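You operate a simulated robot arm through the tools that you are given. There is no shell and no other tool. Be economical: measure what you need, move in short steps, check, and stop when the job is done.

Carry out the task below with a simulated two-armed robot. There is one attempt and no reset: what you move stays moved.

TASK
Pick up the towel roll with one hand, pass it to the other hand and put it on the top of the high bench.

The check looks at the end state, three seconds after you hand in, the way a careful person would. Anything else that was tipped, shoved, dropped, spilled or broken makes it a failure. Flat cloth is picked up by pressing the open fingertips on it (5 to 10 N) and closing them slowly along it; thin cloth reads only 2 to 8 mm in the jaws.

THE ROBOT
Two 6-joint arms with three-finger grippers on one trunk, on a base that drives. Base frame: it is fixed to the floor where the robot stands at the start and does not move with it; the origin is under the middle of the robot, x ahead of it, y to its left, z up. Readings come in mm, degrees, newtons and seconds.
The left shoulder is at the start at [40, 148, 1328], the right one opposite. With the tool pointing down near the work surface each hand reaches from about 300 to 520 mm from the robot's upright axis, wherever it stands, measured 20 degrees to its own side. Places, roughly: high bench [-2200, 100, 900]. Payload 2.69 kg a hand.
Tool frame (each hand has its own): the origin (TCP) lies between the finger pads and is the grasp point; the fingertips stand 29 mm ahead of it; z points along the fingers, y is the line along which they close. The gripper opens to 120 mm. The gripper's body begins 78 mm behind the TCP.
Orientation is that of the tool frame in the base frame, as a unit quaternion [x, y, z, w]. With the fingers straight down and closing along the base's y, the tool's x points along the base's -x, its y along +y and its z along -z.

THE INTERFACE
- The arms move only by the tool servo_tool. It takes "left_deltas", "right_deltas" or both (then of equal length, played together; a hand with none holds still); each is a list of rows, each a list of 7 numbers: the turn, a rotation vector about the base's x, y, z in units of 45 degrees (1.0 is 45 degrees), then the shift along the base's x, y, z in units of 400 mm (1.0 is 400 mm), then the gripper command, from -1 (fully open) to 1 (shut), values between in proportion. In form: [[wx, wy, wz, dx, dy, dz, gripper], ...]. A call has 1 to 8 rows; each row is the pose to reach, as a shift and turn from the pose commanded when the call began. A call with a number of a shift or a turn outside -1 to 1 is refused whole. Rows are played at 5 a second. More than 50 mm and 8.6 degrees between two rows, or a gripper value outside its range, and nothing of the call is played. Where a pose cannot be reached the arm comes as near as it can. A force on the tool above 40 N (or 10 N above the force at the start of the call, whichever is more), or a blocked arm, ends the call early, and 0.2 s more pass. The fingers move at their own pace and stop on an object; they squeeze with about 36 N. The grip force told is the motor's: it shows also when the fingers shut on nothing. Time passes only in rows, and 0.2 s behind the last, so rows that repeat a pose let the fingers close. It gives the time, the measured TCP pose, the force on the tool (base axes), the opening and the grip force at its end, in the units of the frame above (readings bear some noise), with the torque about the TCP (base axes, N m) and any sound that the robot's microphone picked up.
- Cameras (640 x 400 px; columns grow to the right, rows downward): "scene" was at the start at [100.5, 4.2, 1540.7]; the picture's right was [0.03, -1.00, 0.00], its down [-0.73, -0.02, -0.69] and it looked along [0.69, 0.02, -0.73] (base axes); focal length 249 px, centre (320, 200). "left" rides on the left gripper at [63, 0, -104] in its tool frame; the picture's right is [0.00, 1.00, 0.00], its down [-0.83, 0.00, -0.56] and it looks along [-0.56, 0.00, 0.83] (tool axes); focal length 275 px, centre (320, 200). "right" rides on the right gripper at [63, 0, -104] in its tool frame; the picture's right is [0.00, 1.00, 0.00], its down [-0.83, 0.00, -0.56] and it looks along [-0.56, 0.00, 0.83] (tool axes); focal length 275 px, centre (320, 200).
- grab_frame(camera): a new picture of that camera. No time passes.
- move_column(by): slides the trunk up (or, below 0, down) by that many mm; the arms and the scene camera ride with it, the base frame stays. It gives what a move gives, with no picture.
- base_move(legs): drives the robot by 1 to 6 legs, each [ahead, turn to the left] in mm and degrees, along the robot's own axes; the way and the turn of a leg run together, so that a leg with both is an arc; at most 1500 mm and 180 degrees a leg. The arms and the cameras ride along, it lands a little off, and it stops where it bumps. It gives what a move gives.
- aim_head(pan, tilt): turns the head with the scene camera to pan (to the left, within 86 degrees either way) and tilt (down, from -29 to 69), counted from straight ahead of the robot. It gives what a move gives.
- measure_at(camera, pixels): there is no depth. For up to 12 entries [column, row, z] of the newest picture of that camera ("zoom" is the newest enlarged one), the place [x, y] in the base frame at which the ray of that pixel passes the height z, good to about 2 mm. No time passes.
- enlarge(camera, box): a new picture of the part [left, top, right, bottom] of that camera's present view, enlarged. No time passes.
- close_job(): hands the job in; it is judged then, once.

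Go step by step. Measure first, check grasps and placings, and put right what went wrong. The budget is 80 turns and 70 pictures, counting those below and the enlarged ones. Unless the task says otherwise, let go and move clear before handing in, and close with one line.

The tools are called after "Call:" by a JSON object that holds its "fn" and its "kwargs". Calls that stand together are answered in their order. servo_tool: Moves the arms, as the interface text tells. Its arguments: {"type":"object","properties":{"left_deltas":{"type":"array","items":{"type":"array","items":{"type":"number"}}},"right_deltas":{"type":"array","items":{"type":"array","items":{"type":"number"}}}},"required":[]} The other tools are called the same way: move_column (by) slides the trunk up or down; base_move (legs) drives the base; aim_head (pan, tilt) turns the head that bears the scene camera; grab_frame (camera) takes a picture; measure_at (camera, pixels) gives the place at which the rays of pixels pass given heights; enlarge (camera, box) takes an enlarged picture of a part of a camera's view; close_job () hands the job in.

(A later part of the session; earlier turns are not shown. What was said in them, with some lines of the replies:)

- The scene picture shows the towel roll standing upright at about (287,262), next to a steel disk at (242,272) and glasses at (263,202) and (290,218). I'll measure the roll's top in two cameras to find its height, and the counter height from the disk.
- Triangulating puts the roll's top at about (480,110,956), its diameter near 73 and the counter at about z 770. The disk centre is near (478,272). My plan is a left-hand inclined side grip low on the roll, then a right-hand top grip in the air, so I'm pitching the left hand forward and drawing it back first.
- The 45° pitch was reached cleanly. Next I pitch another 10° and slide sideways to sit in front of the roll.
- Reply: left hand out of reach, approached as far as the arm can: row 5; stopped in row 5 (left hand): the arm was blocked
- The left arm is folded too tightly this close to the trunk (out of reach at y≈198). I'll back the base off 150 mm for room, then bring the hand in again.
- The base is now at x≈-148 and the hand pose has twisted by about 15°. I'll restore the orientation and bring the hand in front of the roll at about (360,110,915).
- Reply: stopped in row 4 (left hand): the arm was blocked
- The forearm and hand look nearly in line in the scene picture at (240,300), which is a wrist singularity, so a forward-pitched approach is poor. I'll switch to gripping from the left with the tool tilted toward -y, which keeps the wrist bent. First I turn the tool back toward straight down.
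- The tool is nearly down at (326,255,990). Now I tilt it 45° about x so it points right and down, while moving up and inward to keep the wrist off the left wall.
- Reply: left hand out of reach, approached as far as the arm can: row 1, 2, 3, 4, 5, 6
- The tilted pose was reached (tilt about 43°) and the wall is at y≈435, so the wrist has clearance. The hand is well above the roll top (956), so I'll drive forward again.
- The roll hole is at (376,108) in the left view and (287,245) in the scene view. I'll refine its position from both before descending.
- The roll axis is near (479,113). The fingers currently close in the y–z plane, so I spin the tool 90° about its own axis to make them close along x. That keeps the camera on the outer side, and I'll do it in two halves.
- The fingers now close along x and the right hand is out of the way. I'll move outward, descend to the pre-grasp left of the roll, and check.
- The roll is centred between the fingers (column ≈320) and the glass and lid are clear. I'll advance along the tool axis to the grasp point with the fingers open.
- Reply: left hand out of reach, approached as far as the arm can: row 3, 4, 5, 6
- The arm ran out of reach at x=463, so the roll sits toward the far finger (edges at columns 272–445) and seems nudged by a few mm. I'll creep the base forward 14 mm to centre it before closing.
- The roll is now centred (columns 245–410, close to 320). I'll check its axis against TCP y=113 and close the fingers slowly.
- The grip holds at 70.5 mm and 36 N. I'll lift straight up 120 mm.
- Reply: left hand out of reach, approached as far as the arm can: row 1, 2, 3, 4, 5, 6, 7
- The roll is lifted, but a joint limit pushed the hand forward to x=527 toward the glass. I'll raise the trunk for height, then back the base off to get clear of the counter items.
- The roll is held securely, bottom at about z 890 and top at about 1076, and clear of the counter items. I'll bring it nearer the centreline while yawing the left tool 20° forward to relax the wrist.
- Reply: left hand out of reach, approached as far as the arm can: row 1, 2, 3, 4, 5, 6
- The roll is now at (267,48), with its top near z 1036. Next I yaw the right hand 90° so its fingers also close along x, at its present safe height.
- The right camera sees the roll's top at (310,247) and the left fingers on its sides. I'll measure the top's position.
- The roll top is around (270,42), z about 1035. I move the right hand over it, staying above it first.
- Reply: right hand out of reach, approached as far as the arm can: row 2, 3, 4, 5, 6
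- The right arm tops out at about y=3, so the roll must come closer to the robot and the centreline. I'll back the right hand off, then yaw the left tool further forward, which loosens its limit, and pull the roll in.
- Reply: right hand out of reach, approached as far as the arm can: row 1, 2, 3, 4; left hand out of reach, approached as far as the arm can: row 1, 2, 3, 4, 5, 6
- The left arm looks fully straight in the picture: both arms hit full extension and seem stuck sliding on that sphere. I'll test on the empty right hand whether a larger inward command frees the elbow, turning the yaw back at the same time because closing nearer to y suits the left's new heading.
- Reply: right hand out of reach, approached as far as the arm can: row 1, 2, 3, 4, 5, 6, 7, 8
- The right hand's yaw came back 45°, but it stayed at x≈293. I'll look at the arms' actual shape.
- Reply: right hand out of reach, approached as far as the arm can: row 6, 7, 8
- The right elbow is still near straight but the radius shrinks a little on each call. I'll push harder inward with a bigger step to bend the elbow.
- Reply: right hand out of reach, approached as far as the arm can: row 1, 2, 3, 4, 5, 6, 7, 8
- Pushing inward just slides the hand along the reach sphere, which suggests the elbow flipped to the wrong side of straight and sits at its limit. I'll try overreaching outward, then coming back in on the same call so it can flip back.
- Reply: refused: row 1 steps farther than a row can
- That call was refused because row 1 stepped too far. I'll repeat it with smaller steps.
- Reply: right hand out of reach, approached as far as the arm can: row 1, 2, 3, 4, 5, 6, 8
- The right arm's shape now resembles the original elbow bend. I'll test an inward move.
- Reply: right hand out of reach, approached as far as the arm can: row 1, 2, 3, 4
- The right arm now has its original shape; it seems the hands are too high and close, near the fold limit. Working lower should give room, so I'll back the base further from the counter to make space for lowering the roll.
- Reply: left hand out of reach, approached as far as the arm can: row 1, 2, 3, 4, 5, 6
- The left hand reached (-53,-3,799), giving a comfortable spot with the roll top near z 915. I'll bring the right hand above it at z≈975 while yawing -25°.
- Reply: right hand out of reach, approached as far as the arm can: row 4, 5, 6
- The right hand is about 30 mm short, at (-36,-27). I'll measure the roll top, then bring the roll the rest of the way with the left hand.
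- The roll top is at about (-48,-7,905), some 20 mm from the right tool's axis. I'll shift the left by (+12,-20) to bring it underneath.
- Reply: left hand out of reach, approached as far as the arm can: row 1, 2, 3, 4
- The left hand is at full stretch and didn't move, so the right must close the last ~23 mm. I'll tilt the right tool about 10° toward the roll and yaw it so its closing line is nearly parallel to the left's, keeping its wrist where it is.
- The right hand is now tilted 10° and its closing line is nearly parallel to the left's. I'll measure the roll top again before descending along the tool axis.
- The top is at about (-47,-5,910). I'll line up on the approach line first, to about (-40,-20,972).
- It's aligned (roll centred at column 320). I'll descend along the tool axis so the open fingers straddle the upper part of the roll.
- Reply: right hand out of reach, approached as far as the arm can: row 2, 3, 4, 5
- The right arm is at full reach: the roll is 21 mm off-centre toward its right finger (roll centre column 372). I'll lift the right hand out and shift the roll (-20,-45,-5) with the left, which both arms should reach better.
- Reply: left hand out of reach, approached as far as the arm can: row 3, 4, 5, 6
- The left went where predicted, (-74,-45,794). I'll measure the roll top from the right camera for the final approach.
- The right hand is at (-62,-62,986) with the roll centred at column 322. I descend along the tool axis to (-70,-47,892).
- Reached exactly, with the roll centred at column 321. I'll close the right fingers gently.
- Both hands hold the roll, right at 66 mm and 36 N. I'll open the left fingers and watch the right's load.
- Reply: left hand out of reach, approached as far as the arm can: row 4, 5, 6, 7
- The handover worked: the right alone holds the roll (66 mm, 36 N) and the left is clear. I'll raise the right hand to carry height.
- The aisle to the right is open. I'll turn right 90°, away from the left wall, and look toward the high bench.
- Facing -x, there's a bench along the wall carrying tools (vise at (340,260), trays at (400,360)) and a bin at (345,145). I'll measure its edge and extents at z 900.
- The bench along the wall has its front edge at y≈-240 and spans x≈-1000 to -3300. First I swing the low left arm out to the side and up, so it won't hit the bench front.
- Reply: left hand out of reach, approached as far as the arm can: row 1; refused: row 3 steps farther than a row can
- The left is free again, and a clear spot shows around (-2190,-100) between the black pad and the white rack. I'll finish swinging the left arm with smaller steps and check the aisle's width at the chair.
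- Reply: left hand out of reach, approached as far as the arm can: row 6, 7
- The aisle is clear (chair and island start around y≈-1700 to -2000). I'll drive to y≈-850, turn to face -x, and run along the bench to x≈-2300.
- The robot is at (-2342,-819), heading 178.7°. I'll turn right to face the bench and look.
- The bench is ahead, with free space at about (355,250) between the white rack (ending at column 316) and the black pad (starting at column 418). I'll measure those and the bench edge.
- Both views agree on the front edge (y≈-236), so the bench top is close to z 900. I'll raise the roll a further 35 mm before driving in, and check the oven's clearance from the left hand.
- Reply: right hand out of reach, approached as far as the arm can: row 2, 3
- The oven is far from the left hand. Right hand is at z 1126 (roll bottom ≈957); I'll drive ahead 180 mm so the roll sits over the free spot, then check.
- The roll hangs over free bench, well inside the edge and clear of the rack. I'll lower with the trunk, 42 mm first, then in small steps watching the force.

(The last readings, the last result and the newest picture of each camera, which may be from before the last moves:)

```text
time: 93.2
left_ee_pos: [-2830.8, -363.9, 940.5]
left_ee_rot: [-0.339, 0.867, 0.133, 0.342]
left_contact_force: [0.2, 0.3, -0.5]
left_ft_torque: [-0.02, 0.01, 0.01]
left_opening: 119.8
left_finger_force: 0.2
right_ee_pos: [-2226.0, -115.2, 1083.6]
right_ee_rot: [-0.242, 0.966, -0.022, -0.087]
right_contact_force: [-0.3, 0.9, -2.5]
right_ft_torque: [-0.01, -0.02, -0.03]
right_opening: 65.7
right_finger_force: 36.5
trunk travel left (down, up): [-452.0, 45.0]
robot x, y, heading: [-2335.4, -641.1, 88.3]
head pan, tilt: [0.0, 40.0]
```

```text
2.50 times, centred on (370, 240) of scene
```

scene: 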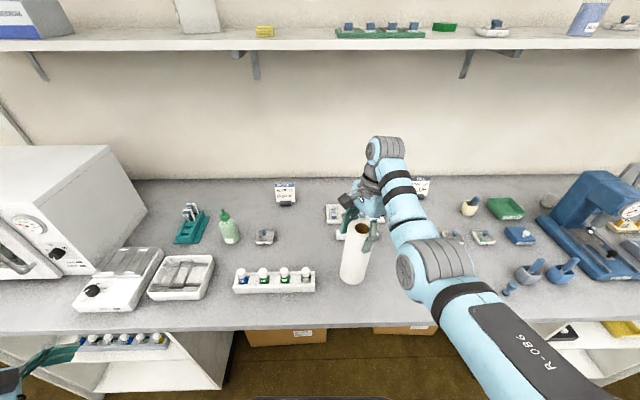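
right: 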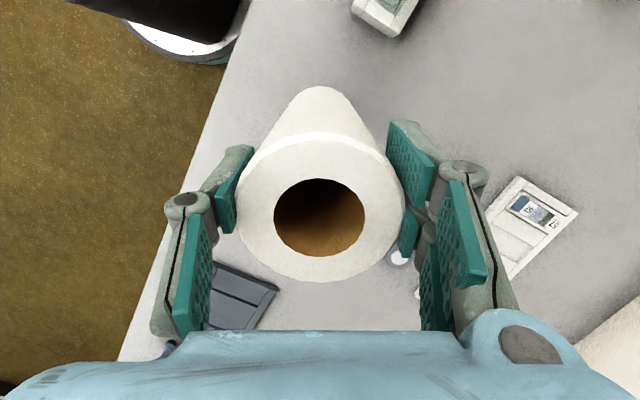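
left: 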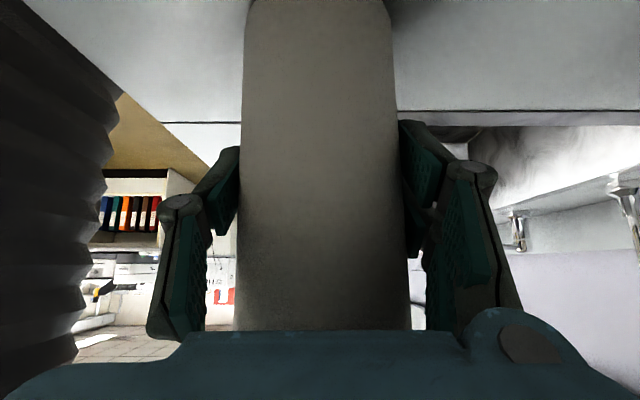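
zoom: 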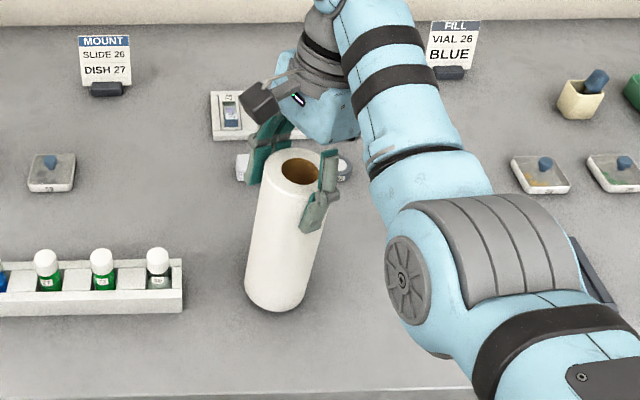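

The roll still hovers, with its bottom at about z 915 and gripper clear. I continue down in small steps.

Call:
{"fn": "move_column", "kwargs": {"by": -9}}

Call:
{"fn": "move_column", "kwargs": {"by": -4}}

```text
time: 93.8
left_ee_pos: [-2831.4, -366.4, 932.3]
left_ee_rot: [-0.338, 0.866, 0.134, 0.344]
left_contact_force: [-0.6, 0.4, -0.2]
left_ft_torque: [0.01, 0.0, 0.02]
left_opening: 119.9
left_finger_force: 0.0
right_ee_pos: [-2227.3, -116.5, 1078.2]
right_ee_rot: [-0.243, 0.966, -0.02, -0.087]
right_contact_force: [0.4, 1.3, 21.9]
right_ft_torque: [0.15, -0.77, 0.02]
right_opening: 65.7
right_finger_force: 35.7
trunk travel left (down, up): [-443.0, 54.0]
robot x, y, heading: [-2338.6, -639.4, 88.2]
head pan, tilt: [0.0, 40.0]
```

```text
time: 94.3
left_ee_pos: [-2833.0, -368.3, 928.5]
left_ee_rot: [-0.338, 0.865, 0.135, 0.345]
left_contact_force: [-0.1, -0.3, -1.0]
left_ft_torque: [-0.06, 0.01, 0.0]
left_opening: 120.0
left_finger_force: 0.1
right_ee_pos: [-2229.2, -119.5, 1073.9]
right_ee_rot: [-0.244, 0.966, -0.019, -0.086]
right_contact_force: [-8.0, -1.3, 32.1]
right_ft_torque: [-0.18, 0.14, -0.04]
right_opening: 65.6
right_finger_force: 36.4
trunk travel left (down, up): [-439.0, 58.0]
robot x, y, heading: [-2333.8, -642.5, 88.0]
head pan, tilt: [0.0, 40.0]
```

The roll is on the bench, with a press of about 32 N. I'll ease up 4 mm so it isn't preloaded, then check before opening.

Call:
{"fn": "move_column", "kwargs": {"by": 4}}

Call:
{"fn": "enlarge", "kwargs": {"camera": "scene", "box": [270, 160, 470, 320]}}

Call:
{"fn": "grab_frame", "kwargs": {"camera": "right"}}

```text
time: 94.8
left_ee_pos: [-2830.8, -364.8, 934.1]
left_ee_rot: [-0.338, 0.866, 0.134, 0.343]
left_contact_force: [0.1, 0.7, 0.6]
left_ft_torque: [-0.01, 0.0, 0.0]
left_opening: 119.9
left_finger_force: 0.0
right_ee_pos: [-2225.7, -117.7, 1074.7]
right_ee_rot: [-0.242, 0.966, -0.022, -0.087]
right_contact_force: [-1.6, -0.2, 3.8]
right_ft_torque: [-0.08, 0.07, -0.01]
right_opening: 65.8
right_finger_force: 35.8
trunk travel left (down, up): [-443.0, 54.0]
robot x, y, heading: [-2343.3, -642.9, 88.1]
head pan, tilt: [0.0, 40.0]
```

```text
2.50 times, centred on (370, 240) of scene
```

zoom: 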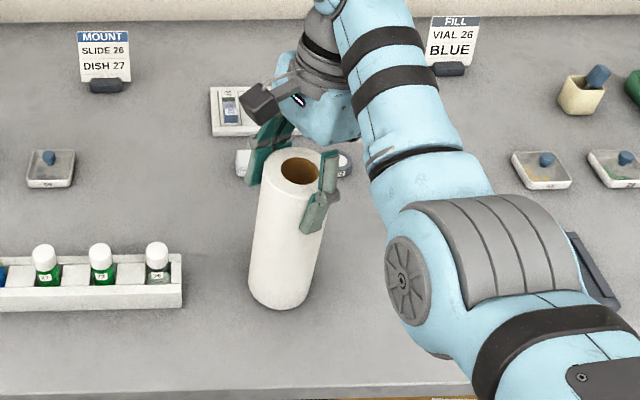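

```text
13 pictures are left
```

right: 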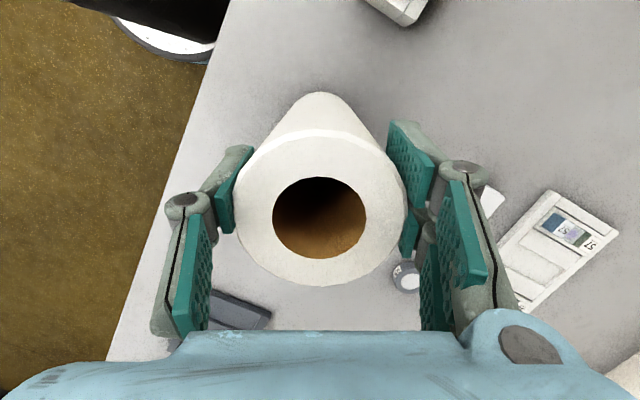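

Contact is light (3.8 N) and the roll stands upright. I'll open the right fingers gradually.

Call:
{"fn": "servo_tool", "kwargs": {"right_deltas": [[0, 0, 0, 0, 0, 0, 0], [0, 0, 0, 0, 0, 0, -0.2], [0, 0, 0, 0, 0, 0, -0.5], [0, 0, 0, 0, 0, 0, -1], [0, 0, 0, 0, 0, 0, -1], [0, 0, 0, 0, 0, 0, -1]]}}

Call:
{"fn": "grab_frame", "kwargs": {"camera": "right"}}

```text
time: 96.2
left_ee_pos: [-2831.2, -364.5, 932.6]
left_ee_rot: [-0.339, 0.866, 0.133, 0.343]
left_contact_force: [-0.2, 0.0, -0.7]
left_ft_torque: [0.01, -0.01, -0.02]
left_opening: 120.2
left_finger_force: 0.0
right_ee_pos: [-2227.3, -115.8, 1075.2]
right_ee_rot: [-0.242, 0.966, -0.022, -0.087]
right_contact_force: [0.1, 0.4, -0.2]
right_ft_torque: [0.01, 0.01, -0.01]
right_opening: 119.9
right_finger_force: 0.1
trunk travel left (down, up): [-443.0, 54.0]
robot x, y, heading: [-2337.1, -638.6, 88.3]
head pan, tilt: [0.0, 40.0]
```

```text
12 pictures are left
```

right: 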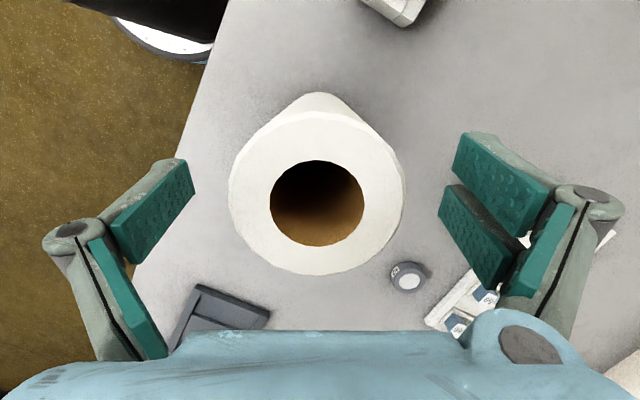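

Released; the roll stands free with gaps on both sides. I'll raise the trunk 52 mm to draw the fingers up.

Call:
{"fn": "move_column", "kwargs": {"by": 52}}

Call:
{"fn": "servo_tool", "kwargs": {"right_deltas": [[0, 0, 0, 0, 0, 0.03, -1], [0, 0, 0, 0, 0, 0.06, -1], [0, 0, 0, 0, 0, 0.08, -1], [0, 0, 0, 0, 0, 0.08, -1]]}}

Call:
{"fn": "grab_frame", "kwargs": {"camera": "right"}}

Call:
{"fn": "enlarge", "kwargs": {"camera": "scene", "box": [270, 160, 470, 320]}}

```text
time: 97.2
left_ee_pos: [-2829.8, -362.8, 985.3]
left_ee_rot: [-0.338, 0.866, 0.133, 0.343]
left_contact_force: [0.1, 0.3, -0.3]
left_ft_torque: [-0.03, -0.02, -0.01]
left_opening: 120.0
left_finger_force: 0.0
right_ee_pos: [-2225.9, -114.8, 1126.6]
right_ee_rot: [-0.243, 0.966, -0.022, -0.088]
right_contact_force: [-0.4, 0.0, 0.3]
right_ft_torque: [-0.03, -0.02, 0.0]
right_opening: 120.2
right_finger_force: 0.1
trunk travel left (down, up): [-495.0, 2.0]
robot x, y, heading: [-2335.9, -639.7, 88.4]
head pan, tilt: [0.0, 40.0]
```

```text
time: 98.2
left_ee_pos: [-2830.9, -364.1, 985.4]
left_ee_rot: [-0.338, 0.866, 0.133, 0.344]
left_contact_force: [-0.7, -0.6, 0.1]
left_ft_torque: [-0.01, 0.02, 0.02]
left_opening: 120.0
left_finger_force: 0.0
right_ee_pos: [-2228.4, -108.6, 1157.4]
right_ee_rot: [-0.243, 0.966, -0.024, -0.088]
right_contact_force: [-0.2, 0.2, 0.0]
right_ft_torque: [0.02, 0.02, -0.02]
right_opening: 120.1
right_finger_force: 0.0
right hand out of reach, approached as far as the arm can: row 2, 3, 4
trunk travel left (down, up): [-495.0, 2.0]
robot x, y, heading: [-2340.2, -638.9, 88.3]
head pan, tilt: [0.0, 40.0]
```

```text
11 pictures are left
```

right: 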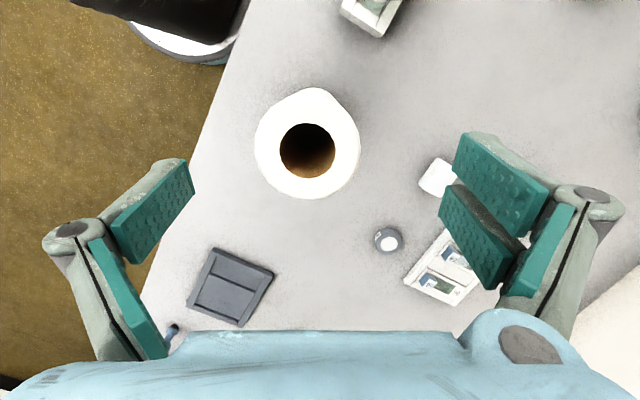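

```text
2.50 times, centred on (370, 240) of scene
```

zoom: 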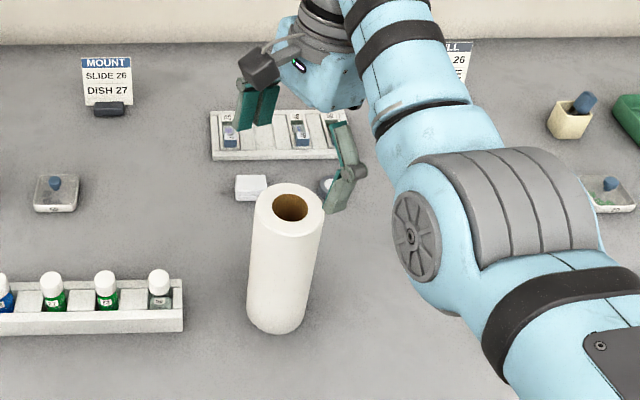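

The fingertips (z≈1128) are 40 mm above the roll top, and the roll stands upright with its neighbours untouched. I'll back the robot away.

Call:
{"fn": "base_move", "kwargs": {"legs": [[-350, 0]]}}

Call:
{"fn": "grab_frame", "kwargs": {"camera": "scene"}}

```text
time: 100.4
left_ee_pos: [-2841.0, -711.1, 984.5]
left_ee_rot: [-0.339, 0.866, 0.133, 0.342]
left_contact_force: [0.1, 0.2, -0.6]
left_ft_torque: [0.0, 0.02, -0.05]
left_opening: 120.0
left_finger_force: 0.1
right_ee_pos: [-2237.9, -454.0, 1156.5]
right_ee_rot: [-0.243, 0.966, -0.024, -0.087]
right_contact_force: [0.0, 0.8, 0.1]
right_ft_torque: [0.0, -0.01, -0.02]
right_opening: 119.9
right_finger_force: 0.1
trunk travel left (down, up): [-495.0, 2.0]
robot x, y, heading: [-2347.4, -986.1, 88.4]
head pan, tilt: [0.0, 40.0]
```

```text
9 pictures are left
```

scene: 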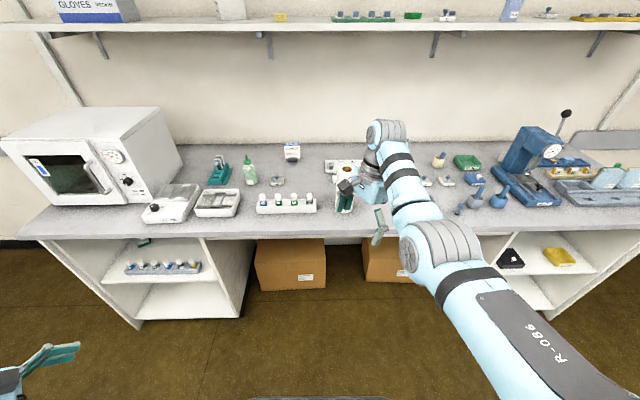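

The roll is mostly hidden behind the right gripper near (345,185). I'll take an enlarged look to confirm it's standing.

Call:
{"fn": "enlarge", "kwargs": {"camera": "scene", "box": [290, 130, 420, 250]}}

Call:
{"fn": "grab_frame", "kwargs": {"camera": "right"}}

```text
3.33 times, centred on (355, 190) of scene
```

zoom: 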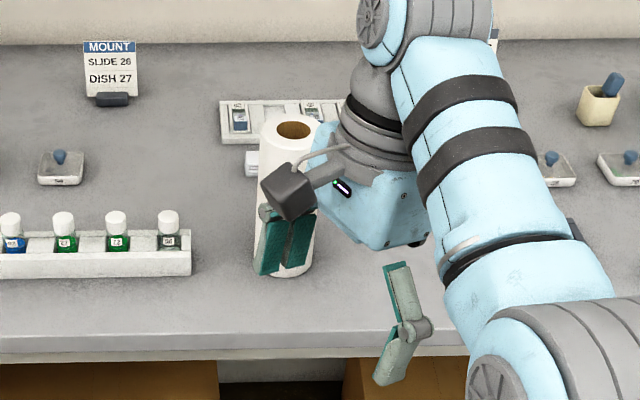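

```text
7 pictures are left
```

right: 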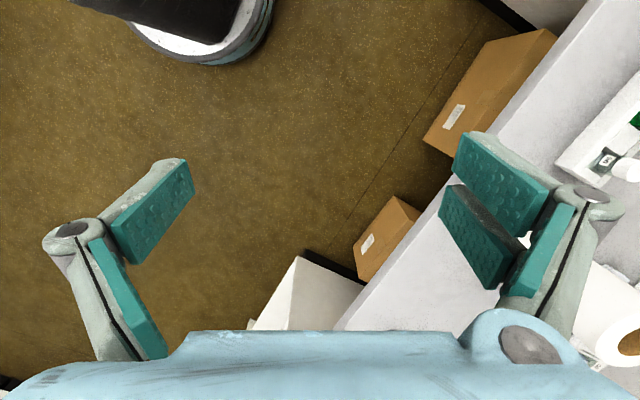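

The enlarged view shows the roll standing upright on the bench, at (290,200), with both hands empty and clear and nothing else disturbed, so I'm handing in.

Call:
{"fn": "close_job", "kwargs": {}}

```text
The job is handed in.
```

The towel roll was picked up with the left hand, passed to the right hand in mid-air, and now stands upright on the high bench; both hands are empty and clear, and nothing else looked disturbed.
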